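You operate a simulated robot arm through the tools that you are given. There is no shell and no other tool.

You are at the controls of a simulated robot arm. One attempt, no reset.

JOB
Gauge the teal sheet, set the warmer by the chart and switch on.
Fine: the sheet stays on the gauge plate, arm up.

The check looks at the end state, three seconds after you hand in, the way a careful person would. Anything else that was tipped, shoved, dropped, spilled or broken makes it a failure. Flat cloth is picked up by pressing the open fingertips on it (5 to 10 N) and closing them slowly along it; thin cloth reads only 2 to 8 mm in the jaws.

ROBOT AND FRAMES
A 6-joint arm with a two-finger gripper, fixed in place. Base frame: the origin is on the floor under the middle of its stand, x ahead of it, y to its left, z up. Lengths are in mm, angles in degrees, forces in N, time in s.
It reaches about 1298 mm from its shoulder. Its first joint turns from -149.0 to 149.0 degrees. Payload 1.57 kg.
The TCP is the grasp point between the finger pads, 21 mm short of the fingertips. In the tool frame z runs along the fingers and y along their closing line. The gripper opens to 70 mm; its body begins 50 mm behind the TCP.
Orientation is that of the tool frame in the base frame, as a unit quaternion [x, y, z, w]. With the fingers straight down and closing along the base's y, the tool's x points along the base's -x, its y along +y and its z along -z.

CONTROLS
- The arm moves only by the tool step_arm. Its argument "targets" is a list of rows, each a list of 3 entries, a list of its own where there are three numbers: the shift along the tool's x, y, z in mm, then the turn, a rotation vector about the tool's x, y, z in degrees, then the finger opening in mm, from 0 to 70. In form: [[[dx, dy, dz], [wx, wy, wz], fingers], ...]. A call has 1 to 20 rows; each row shifts and turns the commanded pose from where the row before left it, along the tool's axes as they then stand. Rows are played at 5 a second. More than 50 mm and 8.6 degrees between two rows, or a gripper value outside its range, and nothing of the call is played. A pose out of reach is approached as far as the arm can. The call stops where the force on the tool passes 90 N (or 10 N more than at its start, if that is more) or the arm is blocked; 0.2 s more then pass. Each finger travels about 64.8 mm/s and halts on what it meets, pressing with about 30 N; the grip force reading is that of the motor and also rises with nothing between the fingers. The clock runs only during rows and for 0.2 s after the last one: add rows that do not move to give the fingers time. It gives the time, the measured TCP pose, the force on the tool (base axes), the opening and the grip force at its end, in the units of the frame above (readings bear some noise), with the torque about the TCP (base axes, N m) and any sound that the robot's microphone picked up, and new pictures: "pictures" is both (left out), scene, wrist or none.
- Cameras (640 x 400 px; columns grow to the right, rows downward): "scene" is fixed at [49, -498.6, 1696.9]; the picture's right is [0.44, -0.90, 0.00], its down [-0.58, -0.28, -0.77] and it looks along [0.69, 0.33, -0.64] (base axes); focal length 334 px, centre (320, 200). "wrist" rides on the gripper at [79, 4, -81] in the tool frame; the picture's right is [-0.05, 1.00, 0.00], its down [-0.67, -0.04, -0.74] and it looks along [-0.74, -0.04, 0.67] (tool axes); focal length 256 px, centre (320, 200). There is no depth. A picture from a camera that has moved, and an enlarged one, comes with that camera's place and axes in the base frame and with its lens.
- move_column(by): slides the trunk up (or, below 0, down) by that many mm; the arm rides with it, the base frame stays. It gives what a move gives, with no picture.
- zoom(camera, box): a new picture of the part [left, top, right, bottom] of that camera's present view, enlarged. The clock stands still meanwhile.
- finish_job(): hands the job in; it is judged then, once.

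Nothing tells you positions but the pictures and the camera data. Unless the task says otherwise, let go and move clear before handing in.

The tools are called after "Call:" by a JSON object that holds its "op" and its "data". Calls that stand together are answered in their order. step_arm: Moves the arm, as the interface text tells. Its arguments: {"type":"object","properties":{"targets":{"type":"array"},"pictures":{"type":"string","enum":["both","scene","wrist","none"]}},"required":["targets"]} The other tools are called the same way: move_column (by) moves the trunk up or down; zoom (camera, box) takes an enlarged picture of a part of a camera's view; finish_job () hands the job in.

At the start:

```text
time_s: 0.0
ee_pos: [612.5, -286.3, 1226.2]
tool_rot: [0.001, 1.0, 0.0, 0.0]
ft_force: [0.3, 0.4, 0.4]
torque: [-0.02, 0.01, -0.01]
grip_width: 70.1
grip_force: 0.1
trunk travel left (down, up): [-907.0, 63.0]
```

scene: 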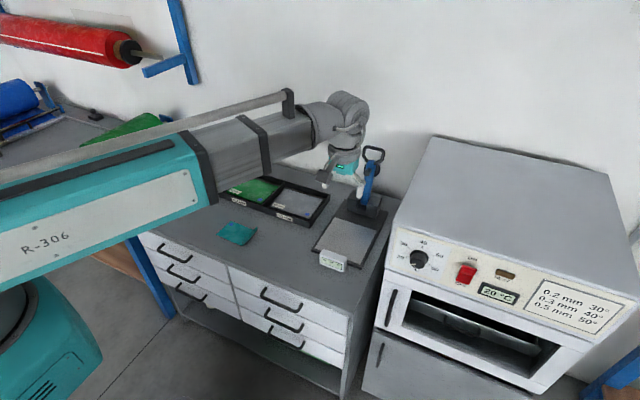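
wrist: 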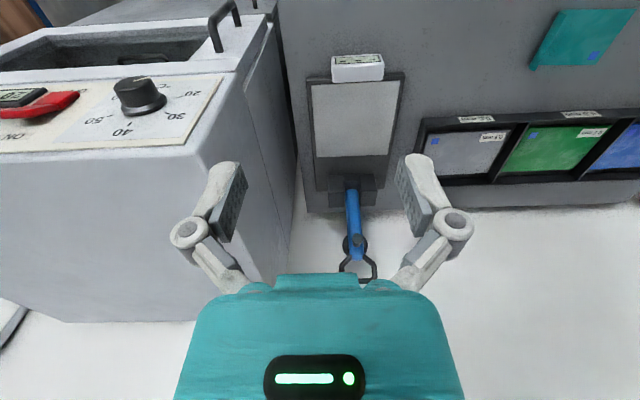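

I see a cabinet with a teal cloth piece lying on it, trays with samples, a gauge plate with a blue lever and a display, and to the right a warmer with a knob, a red switch and a chart. I'll zoom in on the details first.

Call:
{"op": "zoom", "data": {"camera": "scene", "box": [200, 130, 400, 290]}}

Call:
{"op": "zoom", "data": {"camera": "scene", "box": [380, 220, 640, 382]}}

Call:
{"op": "zoom", "data": {"camera": "wrist", "box": [280, 0, 640, 225]}}

Call:
{"op": "zoom", "data": {"camera": "wrist", "box": [0, 0, 280, 175]}}

```text
2.50 times, centred on (300, 210) of scene
camera zoom: at [49.0, -498.6, 1696.9], right [0.44, -0.9, 0.0], down [-0.58, -0.28, -0.77], along [0.69, 0.33, -0.64], focal length 834 px, centre (370, 175)
```

zoom: 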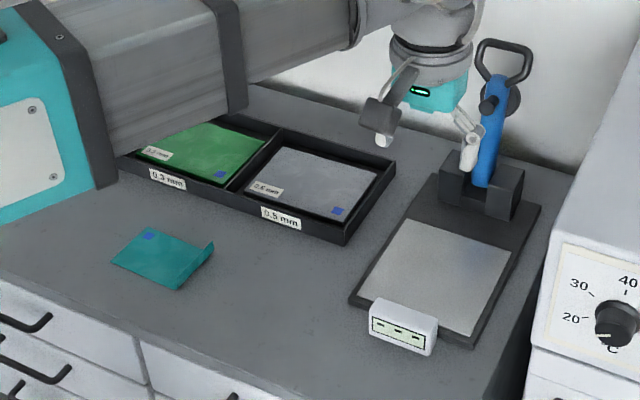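

```text
2.46 times, centred on (510, 301) of scene
camera zoom: at [49.0, -498.6, 1696.9], right [0.44, -0.9, 0.0], down [-0.58, -0.28, -0.77], along [0.69, 0.33, -0.64], focal length 821 px, centre (-148, -49)
```

zoom: 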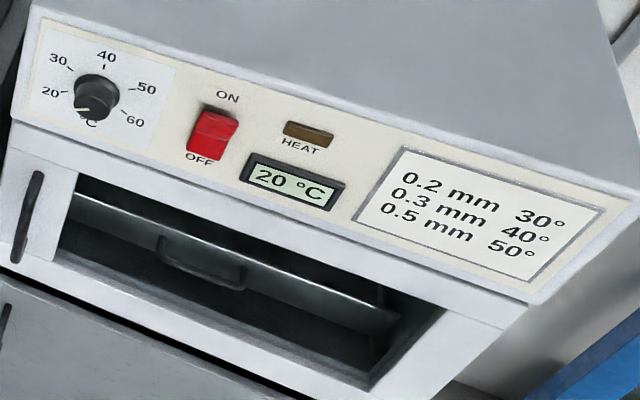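

```text
1.78 times, centred on (460, 112) of wrist
camera zoom: at [531.6, -280.4, 1306.3], right [0.05, 1.0, 0.0], down [0.67, -0.04, 0.74], along [0.74, -0.04, -0.67], focal length 455 px, centre (71, 356)
```

zoom: 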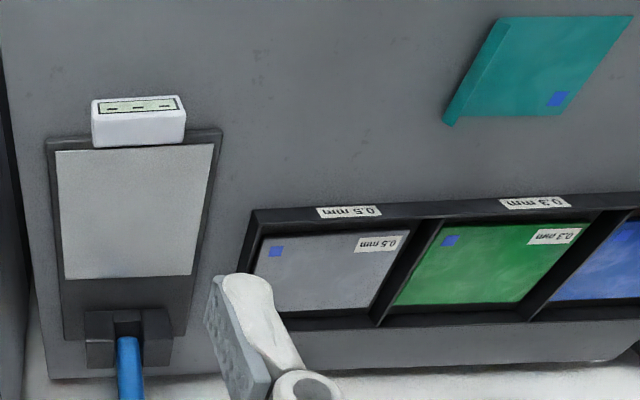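

```text
2.29 times, centred on (140, 88) of wrist
camera zoom: at [531.6, -280.4, 1306.3], right [0.05, 1.0, 0.0], down [0.67, -0.04, 0.74], along [0.74, -0.04, -0.67], focal length 585 px, centre (731, 457)
```

zoom: 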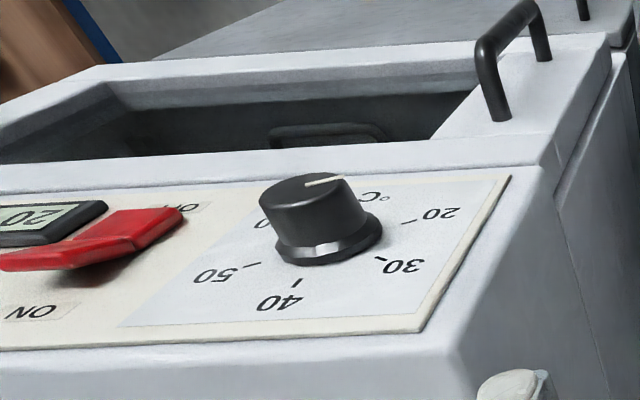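

The gauge looks like a plate at about x 742–914, y −308…−138 with its blue arm standing up behind it. The teal sheet lies at about x 650–740, y 95–215, z≈816. I'll move over to view the sheet more closely.

Call:
{"op": "step_arm", "data": {"targets": [[[7.2, 44.1, 17.6], [0, 0, 0], 70], [[7.2, 44.1, 17.6], [0, 0, 0], 70], [[7.2, 44.1, 17.6], [0, 0, 0], 70], [[7.2, 44.1, 17.6], [0, 0, 0], 70], [[7.2, 44.1, 17.6], [0, 0, 0], 70], [[7.2, 44.1, 17.6], [0, 0, 0], 70], [[7.2, 44.1, 17.6], [0, 0, 0], 70], [[7.2, 44.1, 17.6], [0, 0, 0], 70], [[7.2, 44.1, 17.6], [0, 0, 0], 70], [[7.2, 44.1, 17.6], [0, 0, 0], 70], [[0, 0, 0], [0, 0, 0], 70], [[0, 0, 0], [0, 0, 0], 70]]}}

```text
time_s: 2.6
ee_pos: [540.0, 155.4, 1225.8]
tool_rot: [0.0, 1.0, 0.0, -0.001]
ft_force: [0.0, 0.2, 0.4]
torque: [0.01, -0.01, -0.01]
grip_width: 70.1
grip_force: 0.0
out of reach, approached as far as the arm can: row 1, 2, 3, 4, 5, 6, 7, 8, 9, 10
trunk travel left (down, up): [-907.0, 63.0]
camera wrist: at [460.5, 160.3, 1306.3], right [0.05, 1.0, 0.0], down [0.67, -0.04, 0.74], along [0.74, -0.04, -0.67], focal length 256 px, centre (320, 200)
```

scene: 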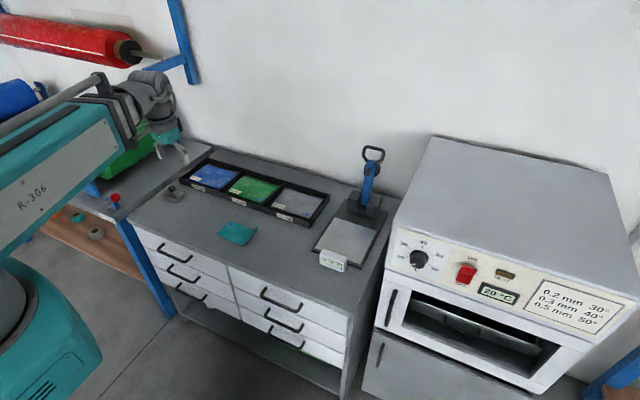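
wrist: 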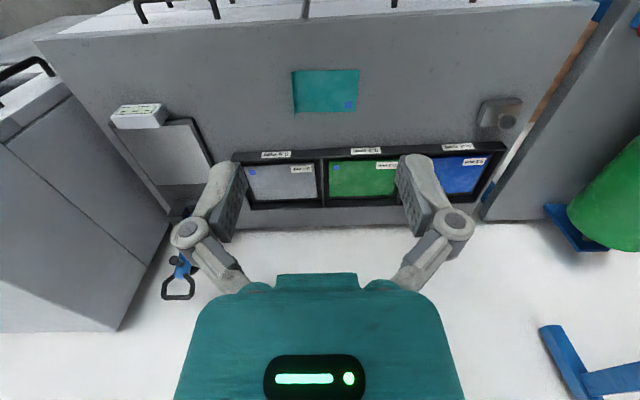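

The arm would not go lower in z with the trunk at this height, so I'll lower the trunk, which brings the arm down over the cabinet. Nothing is under the gripper here apart from the bench top about 400 mm below.

Call:
{"op": "move_column", "data": {"by": -200}}

```text
time_s: 4.8
ee_pos: [540.2, 155.0, 1025.6]
tool_rot: [0.0, 1.0, 0.001, 0.0]
ft_force: [0.4, -0.5, -0.5]
torque: [0.03, 0.01, 0.02]
grip_width: 69.9
grip_force: 0.0
trunk travel left (down, up): [-707.0, 263.0]
```

Call:
{"op": "step_arm", "data": {"targets": [[[0, 0, 5], [0, 0, 0], 70], [[0, 0, 5], [0, 0, 0], 70], [[0, 0, 0], [0, 0, 0], 70]]}}

```text
time_s: 5.6
ee_pos: [541.1, 155.3, 1025.6]
tool_rot: [0.0, 1.0, 0.0, 0.0]
ft_force: [0.5, -0.6, -0.5]
torque: [0.02, -0.02, 0.05]
grip_width: 69.8
grip_force: 0.1
out of reach, approached as far as the arm can: row 1, 2
trunk travel left (down, up): [-707.0, 263.0]
camera wrist: at [460.5, 160.3, 1106.3], right [0.05, 1.0, 0.0], down [0.67, -0.04, 0.74], along [0.74, -0.04, -0.67], focal length 256 px, centre (320, 200)
```

scene: 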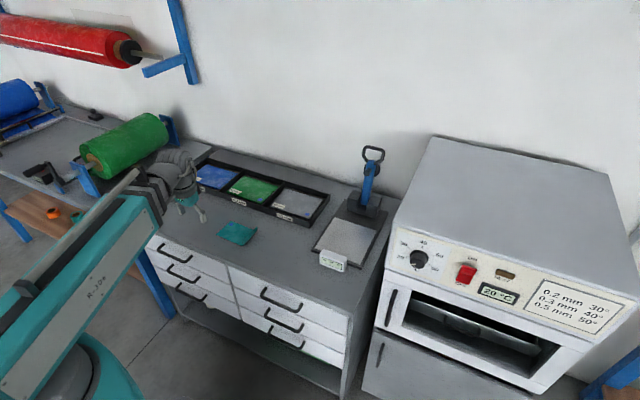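
wrist: 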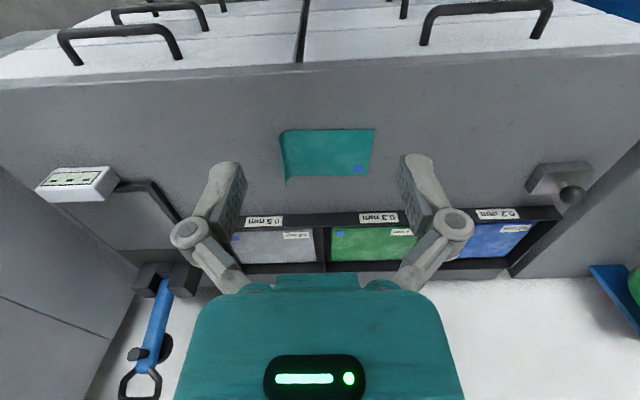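

I'll test whether the arm itself can move up from here, so I know how height is controlled.

Call:
{"op": "step_arm", "data": {"targets": [[[0, 0, -10], [0, 0, 0], 70], [[0, 0, -10], [0, 0, 0], 70], [[0, 0, 0], [0, 0, 0], 70]], "pictures": "none"}}

Call:
{"op": "zoom", "data": {"camera": "wrist", "box": [240, 100, 420, 212]}}

Call:
{"op": "zoom", "data": {"camera": "scene", "box": [310, 130, 410, 280]}}

Call:
{"op": "zoom", "data": {"camera": "scene", "box": [200, 200, 280, 260]}}

```text
time_s: 6.4
ee_pos: [541.8, 156.3, 1025.9]
tool_rot: [0.0, 1.0, -0.001, 0.001]
ft_force: [-0.7, 0.2, -0.3]
torque: [0.02, 0.02, -0.01]
grip_width: 70.3
grip_force: 0.0
out of reach, approached as far as the arm can: row 1, 2
trunk travel left (down, up): [-707.0, 263.0]
```

```text
3.56 times, centred on (330, 156) of wrist
camera zoom: at [460.5, 160.3, 1106.3], right [0.05, 1.0, 0.0], down [0.67, -0.04, 0.74], along [0.74, -0.04, -0.67], focal length 910 px, centre (284, 356)
```

zoom: 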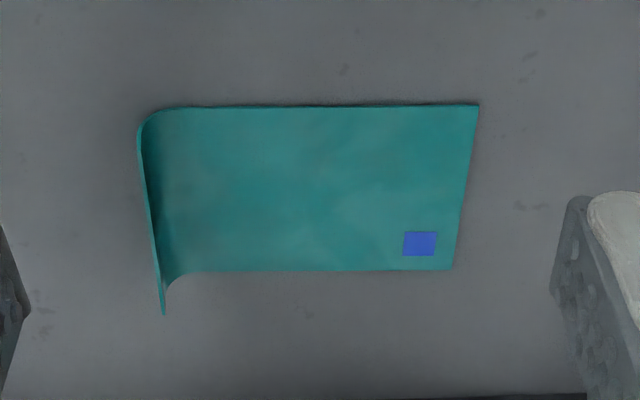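

```text
2.67 times, centred on (360, 205) of scene
camera zoom: at [49.0, -498.6, 1696.9], right [0.44, -0.9, 0.0], down [-0.58, -0.28, -0.77], along [0.69, 0.33, -0.64], focal length 890 px, centre (213, 187)
```

zoom: 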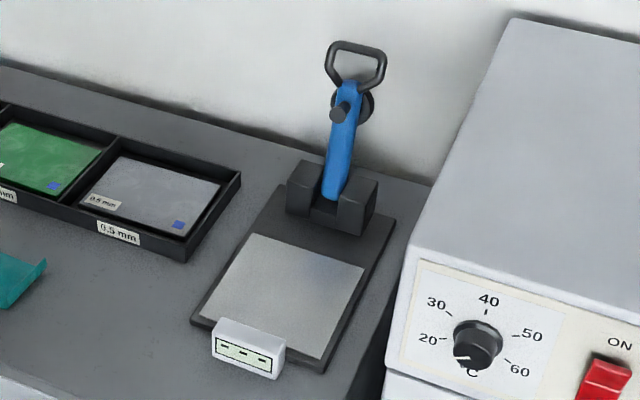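

```text
6.67 times, centred on (240, 230) of scene
camera zoom: at [49.0, -498.6, 1696.9], right [0.44, -0.9, 0.0], down [-0.58, -0.28, -0.77], along [0.69, 0.33, -0.64], focal length 2224 px, centre (853, 0)
```

zoom: 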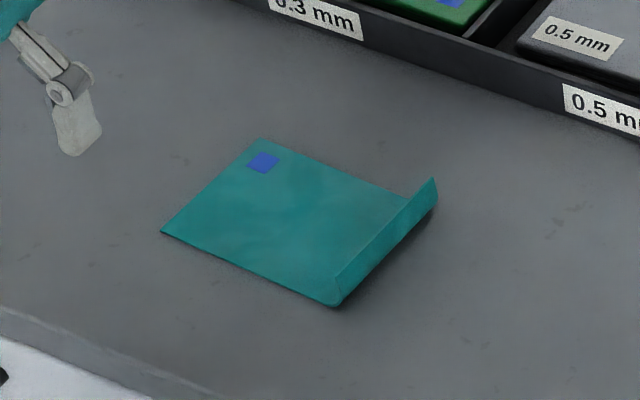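

Height is governed only by the trunk: the arm moves in the horizontal plane and the wrist turns. The sheet has a ~20 mm upright lip along its −y edge that should be good to grip. I'll now test how a wrist tilt behaves, because the knob faces me on a near-vertical panel.

Call:
{"op": "step_arm", "data": {"targets": [[[0, 0, 0], [0, -8, 0], 70], [[0, 0, 0], [0, -8, 0], 70], [[0, 0, 0], [0, 0, 0], 70], [[0, 0, 0], [0, 0, 0], 70]], "pictures": "wrist"}}

```text
time_s: 7.4
ee_pos: [560.8, 163.0, 1033.3]
tool_rot: [0.0, 0.99, 0.001, 0.138]
ft_force: [0.3, -0.5, -0.5]
torque: [0.03, 0.01, 0.02]
grip_width: 70.2
grip_force: 0.1
out of reach, approached as far as the arm can: row 2
trunk travel left (down, up): [-707.0, 263.0]
camera wrist: at [461.6, 167.5, 1088.6], right [0.05, 1.0, 0.01], down [0.44, -0.03, 0.9], along [0.9, -0.04, -0.44], focal length 256 px, centre (320, 200)
```

wrist: 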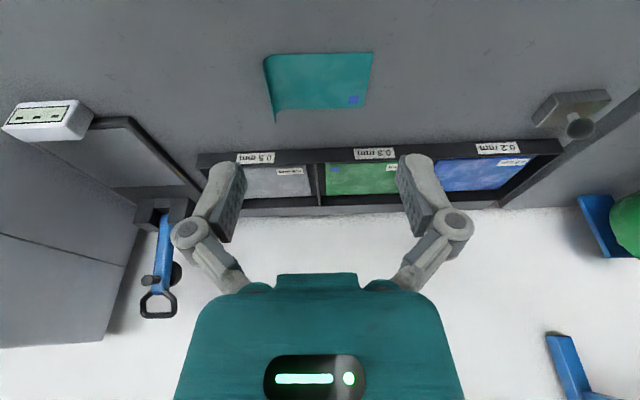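

The wrist tilts fine, swinging about a centre ~196 mm behind the TCP. I'll restore the vertical pose and move above the sheet's lip at about (689, 98).

Call:
{"op": "step_arm", "data": {"targets": [[[0, 0, 4], [0, 8, 0], 70], [[0, 0, 3.5], [0, 8, 0], 70], [[0, 0, 0], [0, 0, 0], 70]], "pictures": "none"}}

```text
time_s: 8.2
ee_pos: [561.0, 162.9, 1024.7]
tool_rot: [0.0, 1.0, 0.0, -0.001]
ft_force: [-0.2, 0.0, 0.0]
torque: [-0.03, 0.03, 0.02]
grip_width: 69.8
grip_force: 0.1
trunk travel left (down, up): [-707.0, 263.0]
```

Now I'll move over the lip.

Call:
{"op": "step_arm", "data": {"targets": [[[-32, -16.2, 0], [0, 0, 0], 50], [[-32, -16.2, 0], [0, 0, 0], 50], [[-32, -16.2, 0], [0, 0, 0], 50], [[-32, -16.2, 0], [0, 0, 0], 50], [[0, 0, 0], [0, 0, 0], 50], [[0, 0, 0], [0, 0, 0], 50]]}}

Call:
{"op": "move_column", "data": {"by": -120}}

Call:
{"op": "step_arm", "data": {"targets": [[[0, 0, 0], [0, 0, 0], 50]]}}

```text
time_s: 9.6
ee_pos: [688.5, 99.1, 1025.9]
tool_rot: [0.0, 1.0, 0.0, 0.0]
ft_force: [0.4, 0.6, -0.2]
torque: [0.01, -0.01, -0.02]
grip_width: 50.2
grip_force: 0.0
trunk travel left (down, up): [-707.0, 263.0]
camera wrist: at [609.3, 103.0, 1106.4], right [0.05, 1.0, 0.0], down [0.67, -0.04, 0.74], along [0.74, -0.04, -0.67], focal length 256 px, centre (320, 200)
```

scene: 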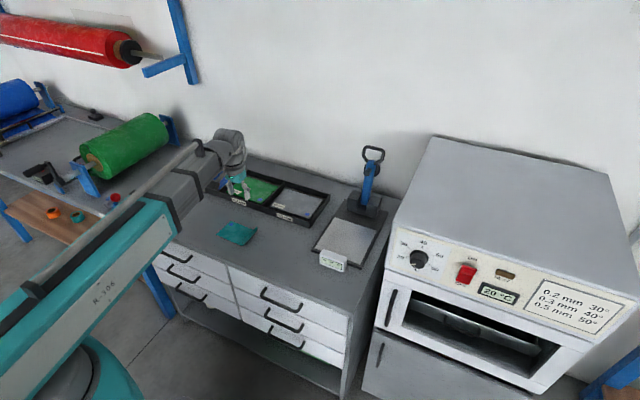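
wrist: 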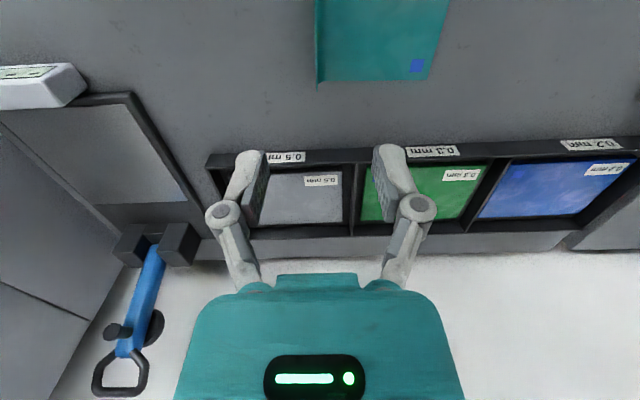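

```text
time_s: 11.1
ee_pos: [689.0, 99.4, 906.5]
tool_rot: [0.001, 1.0, 0.0, 0.0]
ft_force: [-0.9, -0.4, -0.1]
torque: [-0.05, 0.03, -0.04]
grip_width: 50.0
grip_force: 0.0
trunk travel left (down, up): [-587.0, 383.0]
```

```text
time_s: 11.5
ee_pos: [689.6, 98.5, 905.6]
tool_rot: [0.0, 1.0, 0.001, 0.0]
ft_force: [-0.7, 0.1, 0.2]
torque: [0.02, 0.0, 0.01]
grip_width: 49.8
grip_force: 0.1
trunk travel left (down, up): [-587.0, 383.0]
camera wrist: at [609.4, 103.0, 986.3], right [0.05, 1.0, 0.0], down [0.67, -0.04, 0.74], along [0.74, -0.04, -0.67], focal length 256 px, centre (320, 200)
```

scene: 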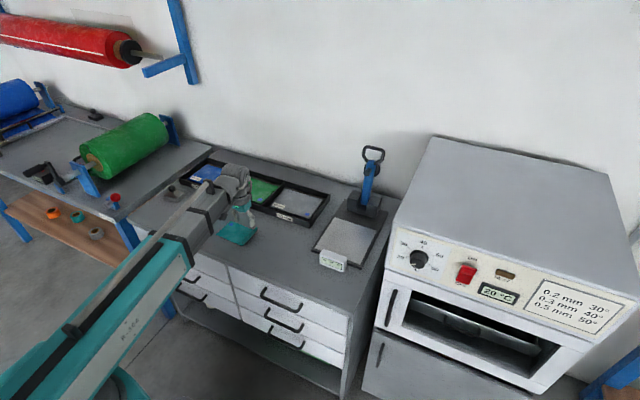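
wrist: 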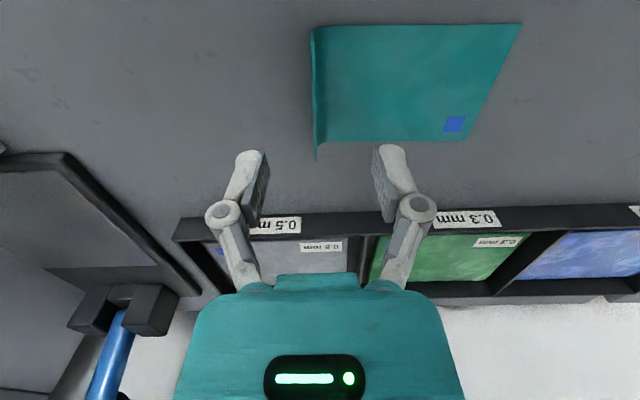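

The lip sits right between the fingers (y≈96). I'll lower, then check the last centimetre carefully.

Call:
{"op": "step_arm", "data": {"targets": [[[0, -2, 0], [0, 0, 0], 50], [[0, 0, 0], [0, 0, 0], 50]], "pictures": "none"}}

Call:
{"op": "move_column", "data": {"by": -58}}

Call:
{"op": "step_arm", "data": {"targets": [[[0, 0, 0], [0, 0, 0], 50]]}}

```text
time_s: 12.1
ee_pos: [689.5, 95.8, 905.6]
tool_rot: [0.0, 1.0, -0.001, 0.0]
ft_force: [0.9, -0.1, -0.3]
torque: [0.02, 0.01, 0.0]
grip_width: 50.0
grip_force: 0.1
trunk travel left (down, up): [-587.0, 383.0]
```

```text
time_s: 13.1
ee_pos: [690.3, 96.6, 847.3]
tool_rot: [0.0, 1.0, 0.0, 0.001]
ft_force: [-0.3, -0.8, 0.2]
torque: [0.01, -0.03, 0.04]
grip_width: 49.8
grip_force: 0.1
trunk travel left (down, up): [-529.0, 441.0]
```

```text
time_s: 13.4
ee_pos: [690.6, 96.0, 847.8]
tool_rot: [0.0, 1.0, 0.0, 0.0]
ft_force: [-0.1, -0.2, -0.8]
torque: [0.01, -0.01, -0.01]
grip_width: 50.1
grip_force: 0.0
trunk travel left (down, up): [-529.0, 441.0]
camera wrist: at [609.4, 100.8, 928.3], right [0.05, 1.0, 0.0], down [0.67, -0.04, 0.74], along [0.74, -0.04, -0.67], focal length 256 px, centre (320, 200)
```

scene: 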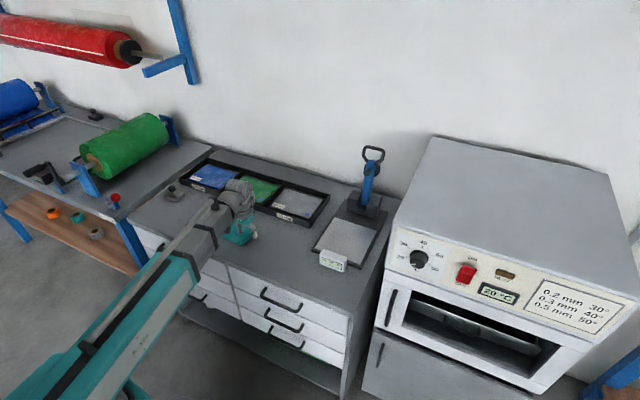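
wrist: 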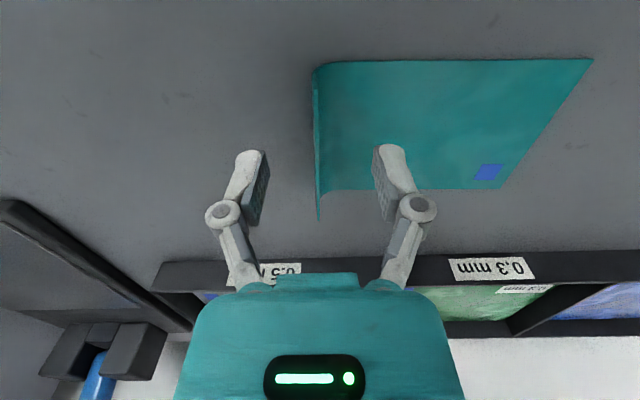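

Call:
{"op": "move_column", "data": {"by": -7}}

Call:
{"op": "step_arm", "data": {"targets": [[[0, 0, 0], [0, 0, 0], 50]], "pictures": "wrist"}}

```text
time_s: 14.0
ee_pos: [690.7, 95.9, 840.4]
tool_rot: [0.0, 1.0, 0.0, 0.001]
ft_force: [-0.3, -0.5, 0.2]
torque: [0.03, 0.02, -0.01]
grip_width: 49.8
grip_force: 0.0
trunk travel left (down, up): [-522.0, 448.0]
```

```text
time_s: 14.4
ee_pos: [689.9, 95.5, 841.5]
tool_rot: [-0.001, 1.0, 0.0, 0.0]
ft_force: [-0.9, 0.0, -0.8]
torque: [0.0, 0.01, 0.03]
grip_width: 49.8
grip_force: 0.0
trunk travel left (down, up): [-522.0, 448.0]
camera wrist: at [609.4, 100.8, 921.3], right [0.05, 1.0, 0.0], down [0.67, -0.04, 0.74], along [0.74, -0.04, -0.67], focal length 256 px, centre (320, 200)
```

wrist: 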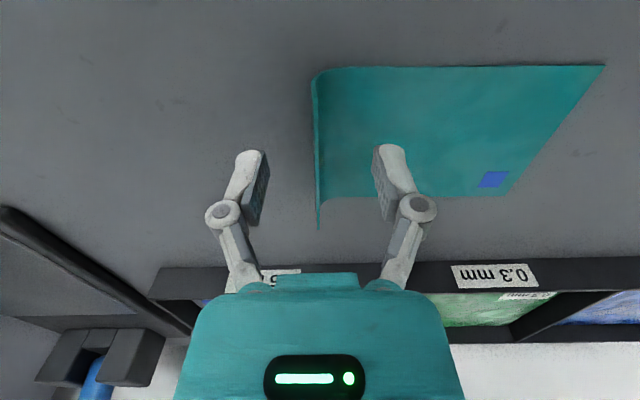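

The fingertips are about 3 mm above the bench with the lip between them. Closing slowly.

Call:
{"op": "step_arm", "data": {"targets": [[[0, 0, 0], [0, 0, 0], 42], [[0, 0, 0], [0, 0, 0], 34], [[0, 0, 0], [0, 0, 0], 26], [[0, 0, 0], [0, 0, 0], 20], [[0, 0, 0], [0, 0, 0], 15], [[0, 0, 0], [0, 0, 0], 11], [[0, 0, 0], [0, 0, 0], 8], [[0, 0, 0], [0, 0, 0], 5], [[0, 0, 0], [0, 0, 0], 3], [[0, 0, 0], [0, 0, 0], 1], [[0, 0, 0], [0, 0, 0], 0], [[0, 0, 0], [0, 0, 0], 0], [[0, 0, 0], [0, 0, 0], 0]]}}

```text
time_s: 17.2
ee_pos: [689.2, 96.7, 840.6]
tool_rot: [0.0, 1.0, -0.001, -0.001]
ft_force: [-1.1, 0.8, 0.7]
torque: [0.01, 0.01, -0.03]
grip_width: 6.1
grip_force: 29.8
trunk travel left (down, up): [-522.0, 448.0]
camera wrist: at [609.4, 100.8, 921.3], right [0.05, 1.0, 0.0], down [0.67, -0.04, 0.74], along [0.74, -0.04, -0.67], focal length 256 px, centre (320, 200)
```

scene: 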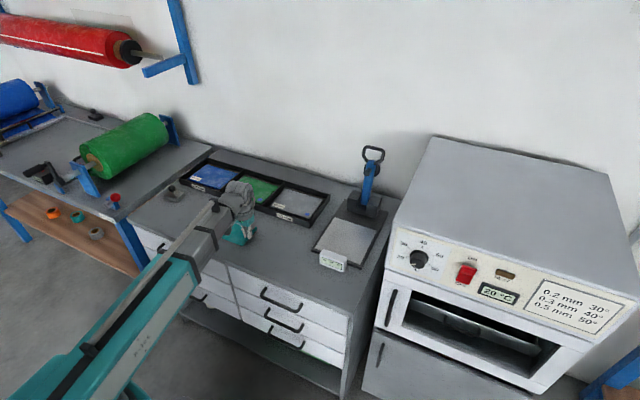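
wrist: 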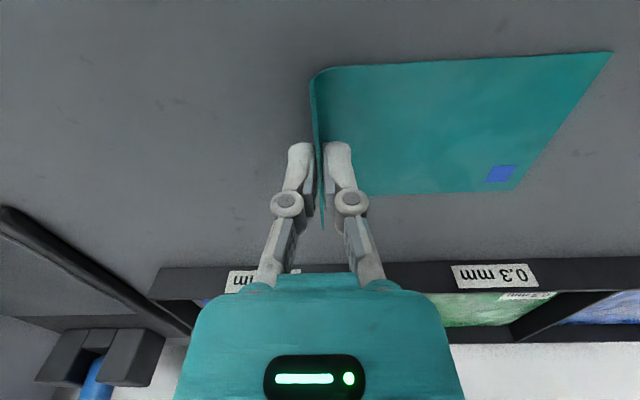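

The lip is gripped (6 mm reading, 30 N). I'll lift a bit and see how the sheet hangs.

Call:
{"op": "move_column", "data": {"by": 60}}

Call:
{"op": "step_arm", "data": {"targets": [[[0, 0, 0], [0, 0, 0], 0]]}}

Call:
{"op": "zoom", "data": {"camera": "scene", "box": [200, 160, 300, 260]}}

```text
time_s: 18.2
ee_pos: [689.8, 95.0, 902.3]
tool_rot: [0.0, 1.0, 0.0, 0.0]
ft_force: [-0.8, 0.4, 0.0]
torque: [0.0, 0.0, 0.0]
grip_width: 0.0
grip_force: 28.2
trunk travel left (down, up): [-582.0, 388.0]
```

```text
time_s: 18.6
ee_pos: [690.3, 94.9, 900.5]
tool_rot: [0.0, 1.0, -0.001, 0.0]
ft_force: [0.2, 0.7, 0.9]
torque: [0.0, 0.0, 0.01]
grip_width: 0.1
grip_force: 29.0
trunk travel left (down, up): [-582.0, 388.0]
camera wrist: at [609.4, 100.8, 981.3], right [0.05, 1.0, 0.0], down [0.67, -0.04, 0.74], along [0.74, -0.04, -0.67], focal length 256 px, centre (320, 200)
```

scene: 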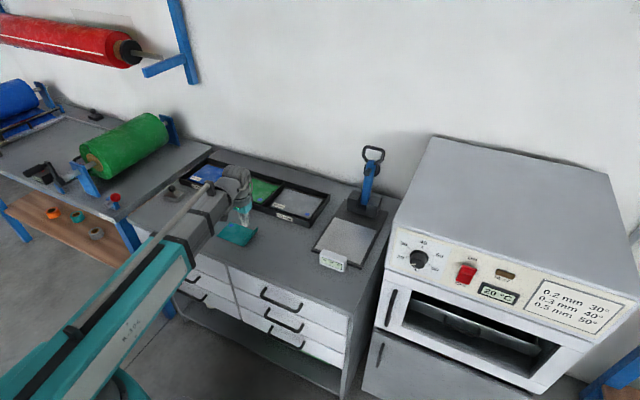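
wrist: 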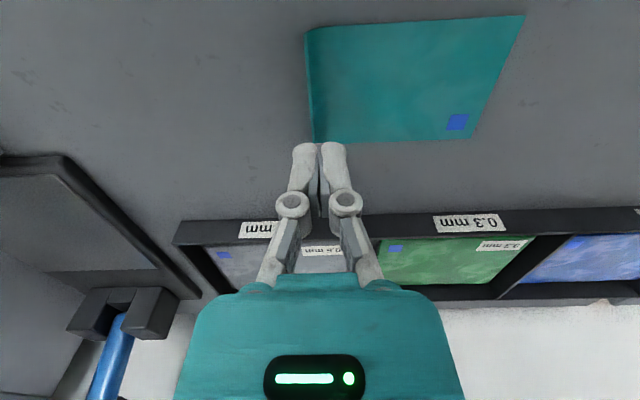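

```text
4.00 times, centred on (250, 210) of scene
camera zoom: at [49.0, -498.6, 1696.9], right [0.44, -0.9, 0.0], down [-0.58, -0.28, -0.77], along [0.69, 0.33, -0.64], focal length 1334 px, centre (600, 160)
```

zoom: 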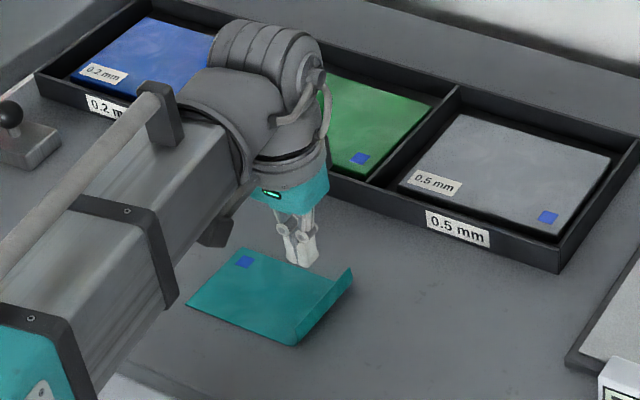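

The grip slipped: the sheet stayed on the bench. I'll look closer at the lip before trying again lower.

Call:
{"op": "zoom", "data": {"camera": "wrist", "box": [270, 0, 540, 170]}}

Call:
{"op": "zoom", "data": {"camera": "scene", "box": [215, 210, 265, 250]}}

```text
2.35 times, centred on (405, 85) of wrist
camera zoom: at [609.4, 100.8, 981.3], right [0.05, 1.0, 0.0], down [0.67, -0.04, 0.74], along [0.74, -0.04, -0.67], focal length 602 px, centre (120, 471)
```

zoom: 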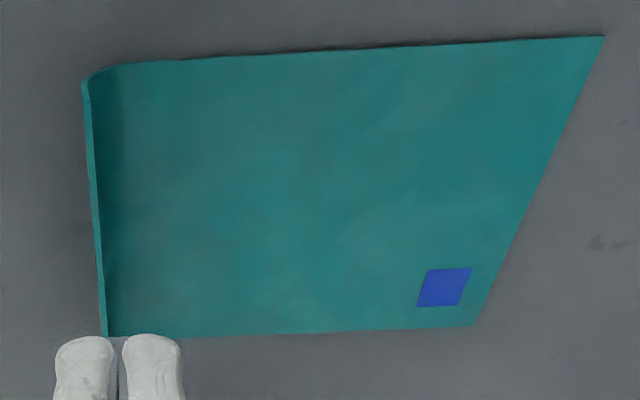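

```text
10.00 times, centred on (240, 230) of scene
camera zoom: at [49.0, -498.6, 1696.9], right [0.44, -0.9, 0.0], down [-0.58, -0.28, -0.77], along [0.69, 0.33, -0.64], focal length 3336 px, centre (1120, -100)
```

zoom: 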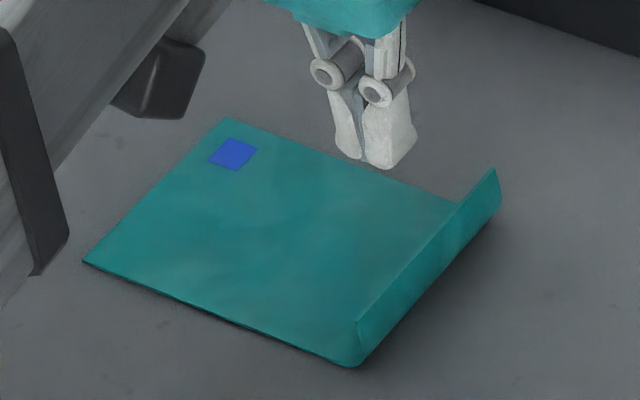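

The lip is uniform, ~20 mm tall, now at y≈92. I'll re-centre, open, and go lower until the tips press lightly on the bench.

Call:
{"op": "step_arm", "data": {"targets": [[[0, -3, 0], [0, 0, 0], 20], [[0, 0, 0], [0, 0, 0], 40], [[0, 0, 0], [0, 0, 0], 40]], "pictures": "none"}}

Call:
{"op": "move_column", "data": {"by": -60}}

Call:
{"op": "move_column", "data": {"by": -2}}

Call:
{"op": "step_arm", "data": {"targets": [[[0, 0, 0], [0, 0, 0], 40]], "pictures": "wrist"}}

```text
time_s: 19.4
ee_pos: [688.9, 93.2, 901.7]
tool_rot: [0.0, 1.0, 0.0, 0.0]
ft_force: [-0.5, 0.6, -0.2]
torque: [0.0, -0.02, 0.02]
grip_width: 40.0
grip_force: 0.1
trunk travel left (down, up): [-582.0, 388.0]
```

```text
time_s: 20.4
ee_pos: [689.5, 92.3, 840.6]
tool_rot: [0.0, 1.0, 0.001, -0.001]
ft_force: [-0.4, 0.2, 0.1]
torque: [-0.05, 0.0, -0.01]
grip_width: 39.9
grip_force: 0.0
trunk travel left (down, up): [-522.0, 448.0]
```

```text
time_s: 20.9
ee_pos: [688.6, 93.8, 838.8]
tool_rot: [0.0, 1.0, 0.0, 0.0]
ft_force: [1.5, 0.5, -0.3]
torque: [0.0, 0.02, 0.02]
grip_width: 39.7
grip_force: 0.1
trunk travel left (down, up): [-520.0, 450.0]
```

```text
time_s: 21.3
ee_pos: [689.2, 93.1, 838.1]
tool_rot: [0.001, 1.0, 0.001, -0.001]
ft_force: [1.0, 0.9, 0.7]
torque: [0.01, -0.03, 0.02]
grip_width: 40.1
grip_force: 0.0
trunk travel left (down, up): [-520.0, 450.0]
camera wrist: at [609.1, 97.8, 919.3], right [0.05, 1.0, 0.0], down [0.67, -0.04, 0.74], along [0.74, -0.04, -0.67], focal length 256 px, centre (320, 200)
```

wrist: 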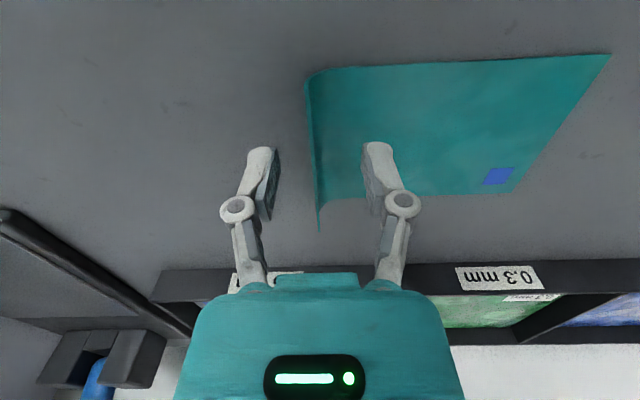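

Call:
{"op": "move_column", "data": {"by": -1}}

Call:
{"op": "move_column", "data": {"by": -1}}

```text
time_s: 21.8
ee_pos: [688.8, 93.0, 837.4]
tool_rot: [0.0, 1.0, -0.001, 0.0]
ft_force: [0.6, 0.0, 0.0]
torque: [0.02, 0.0, -0.02]
grip_width: 40.2
grip_force: 0.0
trunk travel left (down, up): [-519.0, 451.0]
```

```text
time_s: 22.4
ee_pos: [689.1, 92.7, 837.3]
tool_rot: [0.0, 1.0, 0.0, 0.0]
ft_force: [0.0, 0.4, -0.4]
torque: [-0.04, 0.0, 0.01]
grip_width: 39.8
grip_force: 0.0
trunk travel left (down, up): [-518.0, 452.0]
```

Call:
{"op": "move_column", "data": {"by": -1}}

Call:
{"op": "move_column", "data": {"by": -1}}

```text
time_s: 22.9
ee_pos: [689.1, 93.5, 835.5]
tool_rot: [0.0, 1.0, -0.001, -0.001]
ft_force: [0.1, -0.4, -0.7]
torque: [0.0, -0.02, -0.01]
grip_width: 39.8
grip_force: 0.0
trunk travel left (down, up): [-517.0, 453.0]
```

```text
time_s: 23.4
ee_pos: [689.1, 93.1, 834.9]
tool_rot: [0.001, 1.0, 0.0, -0.001]
ft_force: [0.0, -0.1, -0.8]
torque: [0.02, 0.01, -0.01]
grip_width: 39.8
grip_force: 0.0
trunk travel left (down, up): [-516.0, 454.0]
```

No contact yet at tip height ~814; continuing down in small steps.

Call:
{"op": "move_column", "data": {"by": -2}}

Call:
{"op": "move_column", "data": {"by": -2}}

```text
time_s: 23.9
ee_pos: [689.1, 92.6, 833.3]
tool_rot: [0.0, 1.0, 0.0, 0.0]
ft_force: [0.7, -0.4, 0.6]
torque: [-0.02, 0.01, -0.02]
grip_width: 39.8
grip_force: 0.0
trunk travel left (down, up): [-514.0, 456.0]
```

```text
time_s: 24.4
ee_pos: [689.5, 92.7, 830.3]
tool_rot: [0.0, 1.0, 0.0, 0.0]
ft_force: [0.5, -0.1, 0.6]
torque: [-0.02, -0.01, 0.02]
grip_width: 39.7
grip_force: 0.1
trunk travel left (down, up): [-512.0, 458.0]
```

Call:
{"op": "step_arm", "data": {"targets": [[[0, 0, 0], [0, 0, 0], 40]], "pictures": "wrist"}}

Call:
{"op": "zoom", "data": {"camera": "wrist", "box": [220, 100, 460, 250]}}

Call:
{"op": "zoom", "data": {"camera": "scene", "box": [215, 200, 275, 250]}}

```text
time_s: 24.8
ee_pos: [690.3, 92.7, 831.7]
tool_rot: [0.0, 1.0, 0.001, -0.001]
ft_force: [0.6, 1.0, 0.8]
torque: [0.03, 0.03, -0.05]
grip_width: 39.9
grip_force: 0.0
trunk travel left (down, up): [-512.0, 458.0]
camera wrist: at [609.1, 97.8, 911.3], right [0.05, 1.0, 0.0], down [0.67, -0.04, 0.74], along [0.74, -0.04, -0.67], focal length 256 px, centre (320, 200)
```

wrist: 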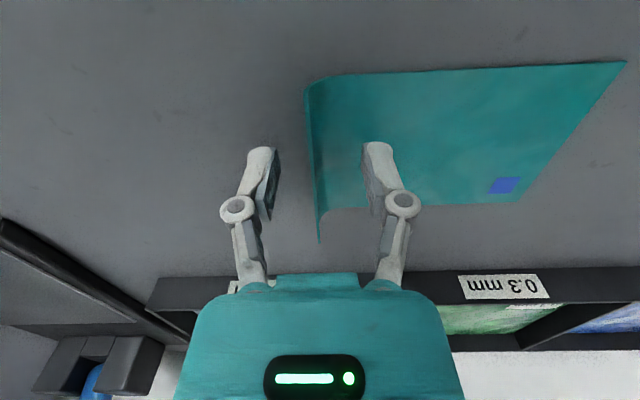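

```text
2.67 times, centred on (340, 175) of wrist
camera zoom: at [609.1, 97.8, 911.3], right [0.05, 1.0, 0.0], down [0.67, -0.04, 0.74], along [0.74, -0.04, -0.67], focal length 683 px, centre (267, 267)
```

zoom: 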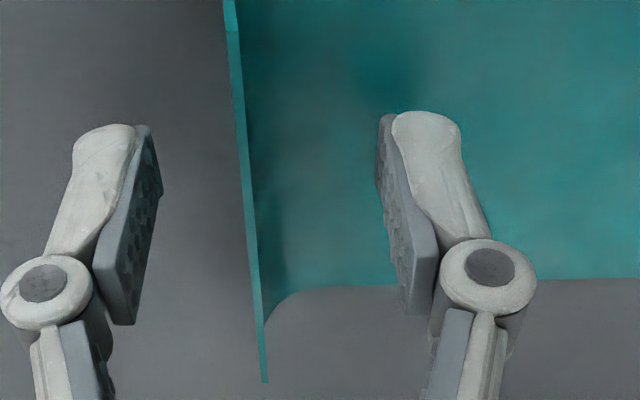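

```text
8.00 times, centred on (245, 225) of scene
camera zoom: at [49.0, -498.6, 1696.9], right [0.44, -0.9, 0.0], down [-0.58, -0.28, -0.77], along [0.69, 0.33, -0.64], focal length 2669 px, centre (920, 0)
```

zoom: 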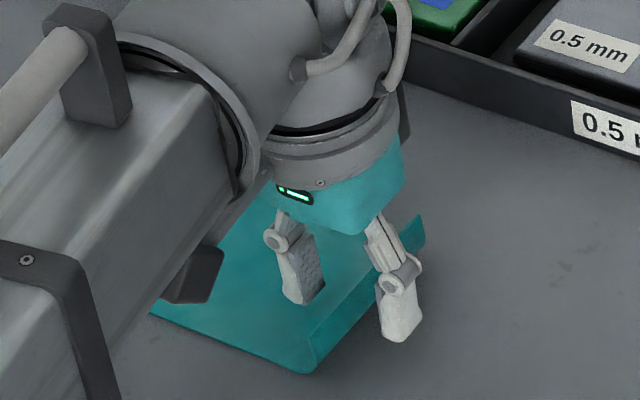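

Re-triangulating from closer views puts the bench surface at about z≈803, so my first grip only caught the lip's rim. I'll centre on y≈91 and continue down to light contact.

Call:
{"op": "step_arm", "data": {"targets": [[[0, -2, 0], [0, 0, 0], 40], [[0, 0, 0], [0, 0, 0], 40]], "pictures": "none"}}

Call:
{"op": "move_column", "data": {"by": -3}}

Call:
{"op": "move_column", "data": {"by": -2}}

Call:
{"op": "move_column", "data": {"by": -1}}

```text
time_s: 25.4
ee_pos: [690.5, 91.4, 830.9]
tool_rot: [0.001, 1.0, 0.0, 0.0]
ft_force: [-0.9, -0.7, 0.1]
torque: [0.03, -0.02, 0.0]
grip_width: 39.9
grip_force: 0.0
trunk travel left (down, up): [-512.0, 458.0]
```

```text
time_s: 25.9
ee_pos: [690.1, 91.8, 827.7]
tool_rot: [-0.001, 1.0, 0.001, 0.0]
ft_force: [0.1, 0.1, 0.1]
torque: [0.01, 0.01, 0.01]
grip_width: 39.9
grip_force: 0.0
trunk travel left (down, up): [-509.0, 461.0]
```

```text
time_s: 26.4
ee_pos: [690.1, 91.3, 825.1]
tool_rot: [0.0, 1.0, -0.001, 0.0]
ft_force: [-0.7, -0.1, 0.1]
torque: [-0.03, -0.03, -0.03]
grip_width: 39.7
grip_force: 0.0
trunk travel left (down, up): [-507.0, 463.0]
```

```text
time_s: 27.0
ee_pos: [689.3, 91.0, 825.1]
tool_rot: [0.0, 1.0, -0.001, 0.0]
ft_force: [0.0, -0.2, -0.1]
torque: [-0.02, 0.01, 0.02]
grip_width: 40.0
grip_force: 0.1
trunk travel left (down, up): [-506.0, 464.0]
```

Call:
{"op": "move_column", "data": {"by": -1}}

Call:
{"op": "move_column", "data": {"by": -1}}

```text
time_s: 27.5
ee_pos: [689.9, 92.3, 824.3]
tool_rot: [0.0, 1.0, 0.0, 0.0]
ft_force: [-0.1, 0.8, 0.2]
torque: [0.0, -0.03, -0.01]
grip_width: 40.0
grip_force: 0.1
trunk travel left (down, up): [-505.0, 465.0]
```

```text
time_s: 28.0
ee_pos: [690.0, 90.1, 822.1]
tool_rot: [0.0, 1.0, 0.0, 0.0]
ft_force: [0.1, -1.2, -0.4]
torque: [0.03, 0.01, -0.01]
grip_width: 39.8
grip_force: 0.0
trunk travel left (down, up): [-504.0, 466.0]
```

Call:
{"op": "move_column", "data": {"by": -1}}

Call:
{"op": "move_column", "data": {"by": -1}}

```text
time_s: 28.5
ee_pos: [689.1, 90.2, 821.7]
tool_rot: [0.0, 1.0, 0.0, -0.001]
ft_force: [0.1, 0.0, -0.1]
torque: [-0.02, -0.01, 0.01]
grip_width: 40.0
grip_force: 0.0
trunk travel left (down, up): [-503.0, 467.0]
```

```text
time_s: 29.0
ee_pos: [689.1, 91.1, 820.4]
tool_rot: [0.001, 1.0, 0.0, 0.0]
ft_force: [0.8, -0.6, 3.6]
torque: [0.11, -0.03, -0.02]
grip_width: 40.7
grip_force: 0.4
trunk travel left (down, up): [-502.0, 468.0]
```

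Contact at TCP z≈821 (bench ≈ 800). I'll back off 1 mm so the lip is fully inside the pads, and close slowly.

Call:
{"op": "move_column", "data": {"by": 1}}

Call:
{"op": "step_arm", "data": {"targets": [[[0, 0, 0], [0, 0, 0], 34], [[0, 0, 0], [0, 0, 0], 28], [[0, 0, 0], [0, 0, 0], 23], [[0, 0, 0], [0, 0, 0], 18], [[0, 0, 0], [0, 0, 0], 14], [[0, 0, 0], [0, 0, 0], 11], [[0, 0, 0], [0, 0, 0], 8], [[0, 0, 0], [0, 0, 0], 6], [[0, 0, 0], [0, 0, 0], 4], [[0, 0, 0], [0, 0, 0], 2], [[0, 0, 0], [0, 0, 0], 0], [[0, 0, 0], [0, 0, 0], 0], [[0, 0, 0], [0, 0, 0], 0], [[0, 0, 0], [0, 0, 0], 0]]}}

Call:
{"op": "zoom", "data": {"camera": "wrist", "box": [220, 100, 460, 250]}}

```text
time_s: 29.5
ee_pos: [689.1, 91.0, 821.7]
tool_rot: [0.0, 1.0, 0.0, 0.0]
ft_force: [0.6, -0.3, -0.2]
torque: [-0.01, 0.03, 0.0]
grip_width: 40.0
grip_force: 0.1
trunk travel left (down, up): [-503.0, 467.0]
```

```text
time_s: 32.5
ee_pos: [688.2, 90.5, 822.6]
tool_rot: [0.0, 1.0, 0.001, 0.001]
ft_force: [1.3, -4.7, 27.3]
torque: [0.42, 0.02, -0.04]
grip_width: 11.8
grip_force: 30.4
trunk travel left (down, up): [-503.0, 467.0]
camera wrist: at [607.9, 95.5, 903.6], right [0.05, 1.0, 0.0], down [0.67, -0.04, 0.75], along [0.74, -0.04, -0.67], focal length 256 px, centre (320, 200)
```

scene: 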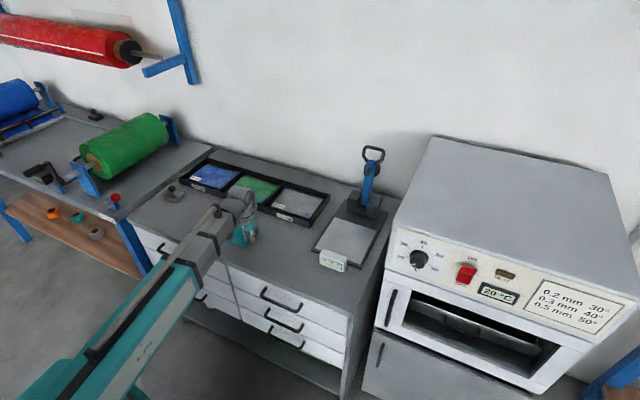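
wrist: 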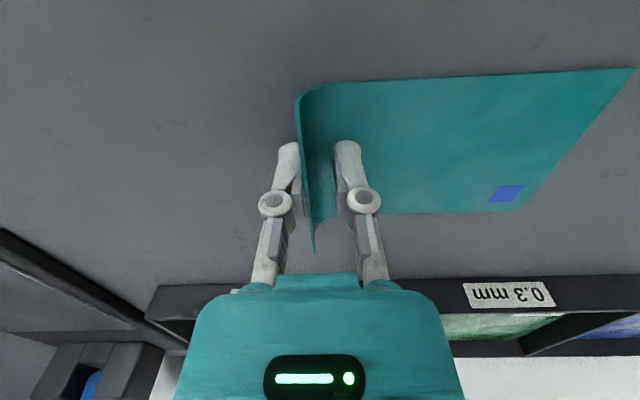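

```text
2.67 times, centred on (340, 175) of wrist
camera zoom: at [607.9, 95.5, 903.6], right [0.05, 1.0, 0.0], down [0.67, -0.04, 0.75], along [0.74, -0.04, -0.67], focal length 683 px, centre (267, 267)
```

zoom: 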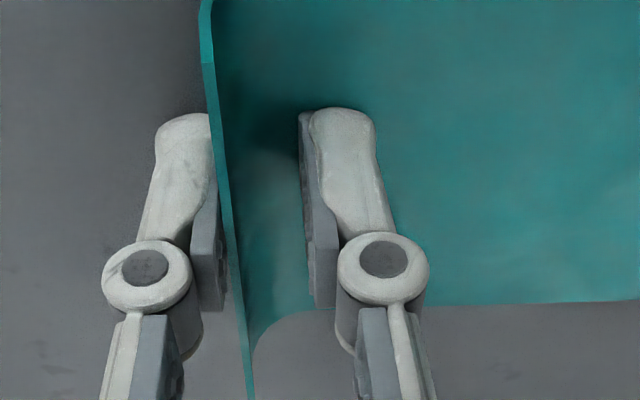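

The fingertips press down on the bench as they close (27 N), so I'll raise 4 mm with the fingers still commanded shut.

Call:
{"op": "move_column", "data": {"by": 3}}

Call:
{"op": "step_arm", "data": {"targets": [[[0, 0, 0], [0, 0, 0], 0], [[0, 0, 0], [0, 0, 0], 0]], "pictures": "wrist"}}

Call:
{"op": "zoom", "data": {"camera": "wrist", "box": [220, 100, 460, 250]}}

```text
time_s: 33.0
ee_pos: [688.9, 91.0, 824.1]
tool_rot: [-0.001, 1.0, 0.0, 0.001]
ft_force: [-0.2, 1.2, 2.5]
torque: [0.42, -0.01, 0.03]
grip_width: 11.2
grip_force: 30.1
trunk travel left (down, up): [-506.0, 464.0]
```

```text
time_s: 33.6
ee_pos: [688.8, 90.8, 825.0]
tool_rot: [-0.001, 1.0, 0.001, 0.0]
ft_force: [0.6, 0.4, 3.0]
torque: [0.36, -0.03, 0.04]
grip_width: 10.8
grip_force: 30.0
trunk travel left (down, up): [-506.0, 464.0]
camera wrist: at [609.2, 95.9, 905.4], right [0.05, 1.0, 0.0], down [0.67, -0.04, 0.74], along [0.74, -0.04, -0.67], focal length 256 px, centre (320, 200)
```

wrist: 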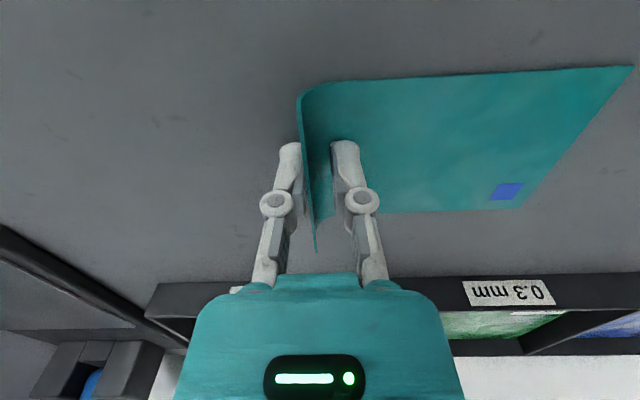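

```text
2.67 times, centred on (340, 175) of wrist
camera zoom: at [609.2, 95.9, 905.4], right [0.05, 1.0, 0.0], down [0.67, -0.04, 0.74], along [0.74, -0.04, -0.67], focal length 683 px, centre (267, 267)
```

zoom: 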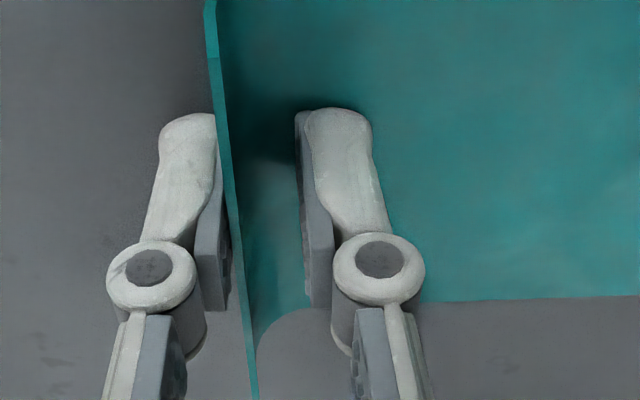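

The pads are clamping the bend of the lip. I'll open slightly, rise ~6 mm so they pinch the straight upper part, and close again.

Call:
{"op": "step_arm", "data": {"targets": [[[0, 0, 0], [0, 0, 0], 22], [[0, 0, 0], [0, 0, 0], 22]], "pictures": "none"}}

Call:
{"op": "move_column", "data": {"by": 6}}

Call:
{"op": "step_arm", "data": {"targets": [[[0, -2, 0], [0, 0, 0], 20], [[0, 0, 0], [0, 0, 0], 16], [[0, 0, 0], [0, 0, 0], 12], [[0, 0, 0], [0, 0, 0], 9], [[0, 0, 0], [0, 0, 0], 7], [[0, 0, 0], [0, 0, 0], 5], [[0, 0, 0], [0, 0, 0], 3], [[0, 0, 0], [0, 0, 0], 1], [[0, 0, 0], [0, 0, 0], 0], [[0, 0, 0], [0, 0, 0], 0], [[0, 0, 0], [0, 0, 0], 0]], "pictures": "wrist"}}

Call:
{"op": "zoom", "data": {"camera": "wrist", "box": [220, 100, 460, 250]}}

```text
time_s: 34.2
ee_pos: [690.0, 91.6, 825.0]
tool_rot: [0.0, 1.0, 0.001, 0.0]
ft_force: [0.0, 0.1, 1.1]
torque: [-0.01, 0.01, -0.01]
grip_width: 22.2
grip_force: 0.0
trunk travel left (down, up): [-506.0, 464.0]
```

```text
time_s: 34.8
ee_pos: [690.5, 90.8, 831.6]
tool_rot: [0.0, 1.0, 0.0, 0.0]
ft_force: [-0.2, -0.2, 0.8]
torque: [0.0, -0.02, 0.02]
grip_width: 21.9
grip_force: 0.0
trunk travel left (down, up): [-512.0, 458.0]
```

```text
time_s: 37.2
ee_pos: [690.0, 89.4, 831.5]
tool_rot: [0.0, 1.0, 0.0, -0.001]
ft_force: [0.5, -0.5, 0.2]
torque: [0.05, -0.02, 0.02]
grip_width: 6.2
grip_force: 29.6
trunk travel left (down, up): [-512.0, 458.0]
camera wrist: at [609.5, 94.0, 911.3], right [0.05, 1.0, 0.0], down [0.67, -0.04, 0.74], along [0.74, -0.04, -0.67], focal length 256 px, centre (320, 200)
```

wrist: 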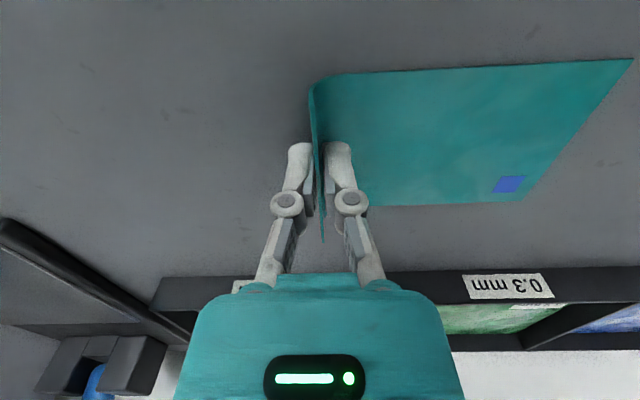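

```text
2.67 times, centred on (340, 175) of wrist
camera zoom: at [609.5, 94.0, 911.3], right [0.05, 1.0, 0.0], down [0.67, -0.04, 0.74], along [0.74, -0.04, -0.67], focal length 683 px, centre (267, 267)
```

zoom: 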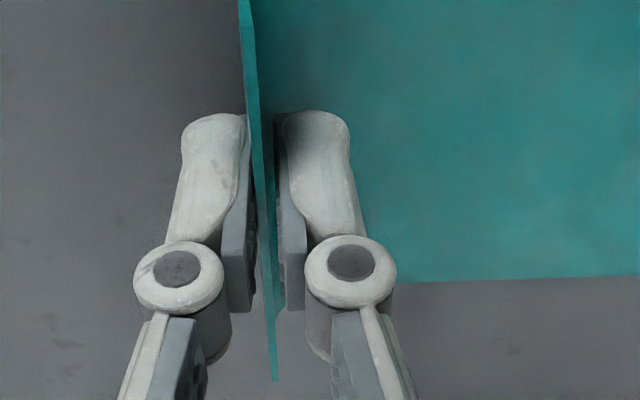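

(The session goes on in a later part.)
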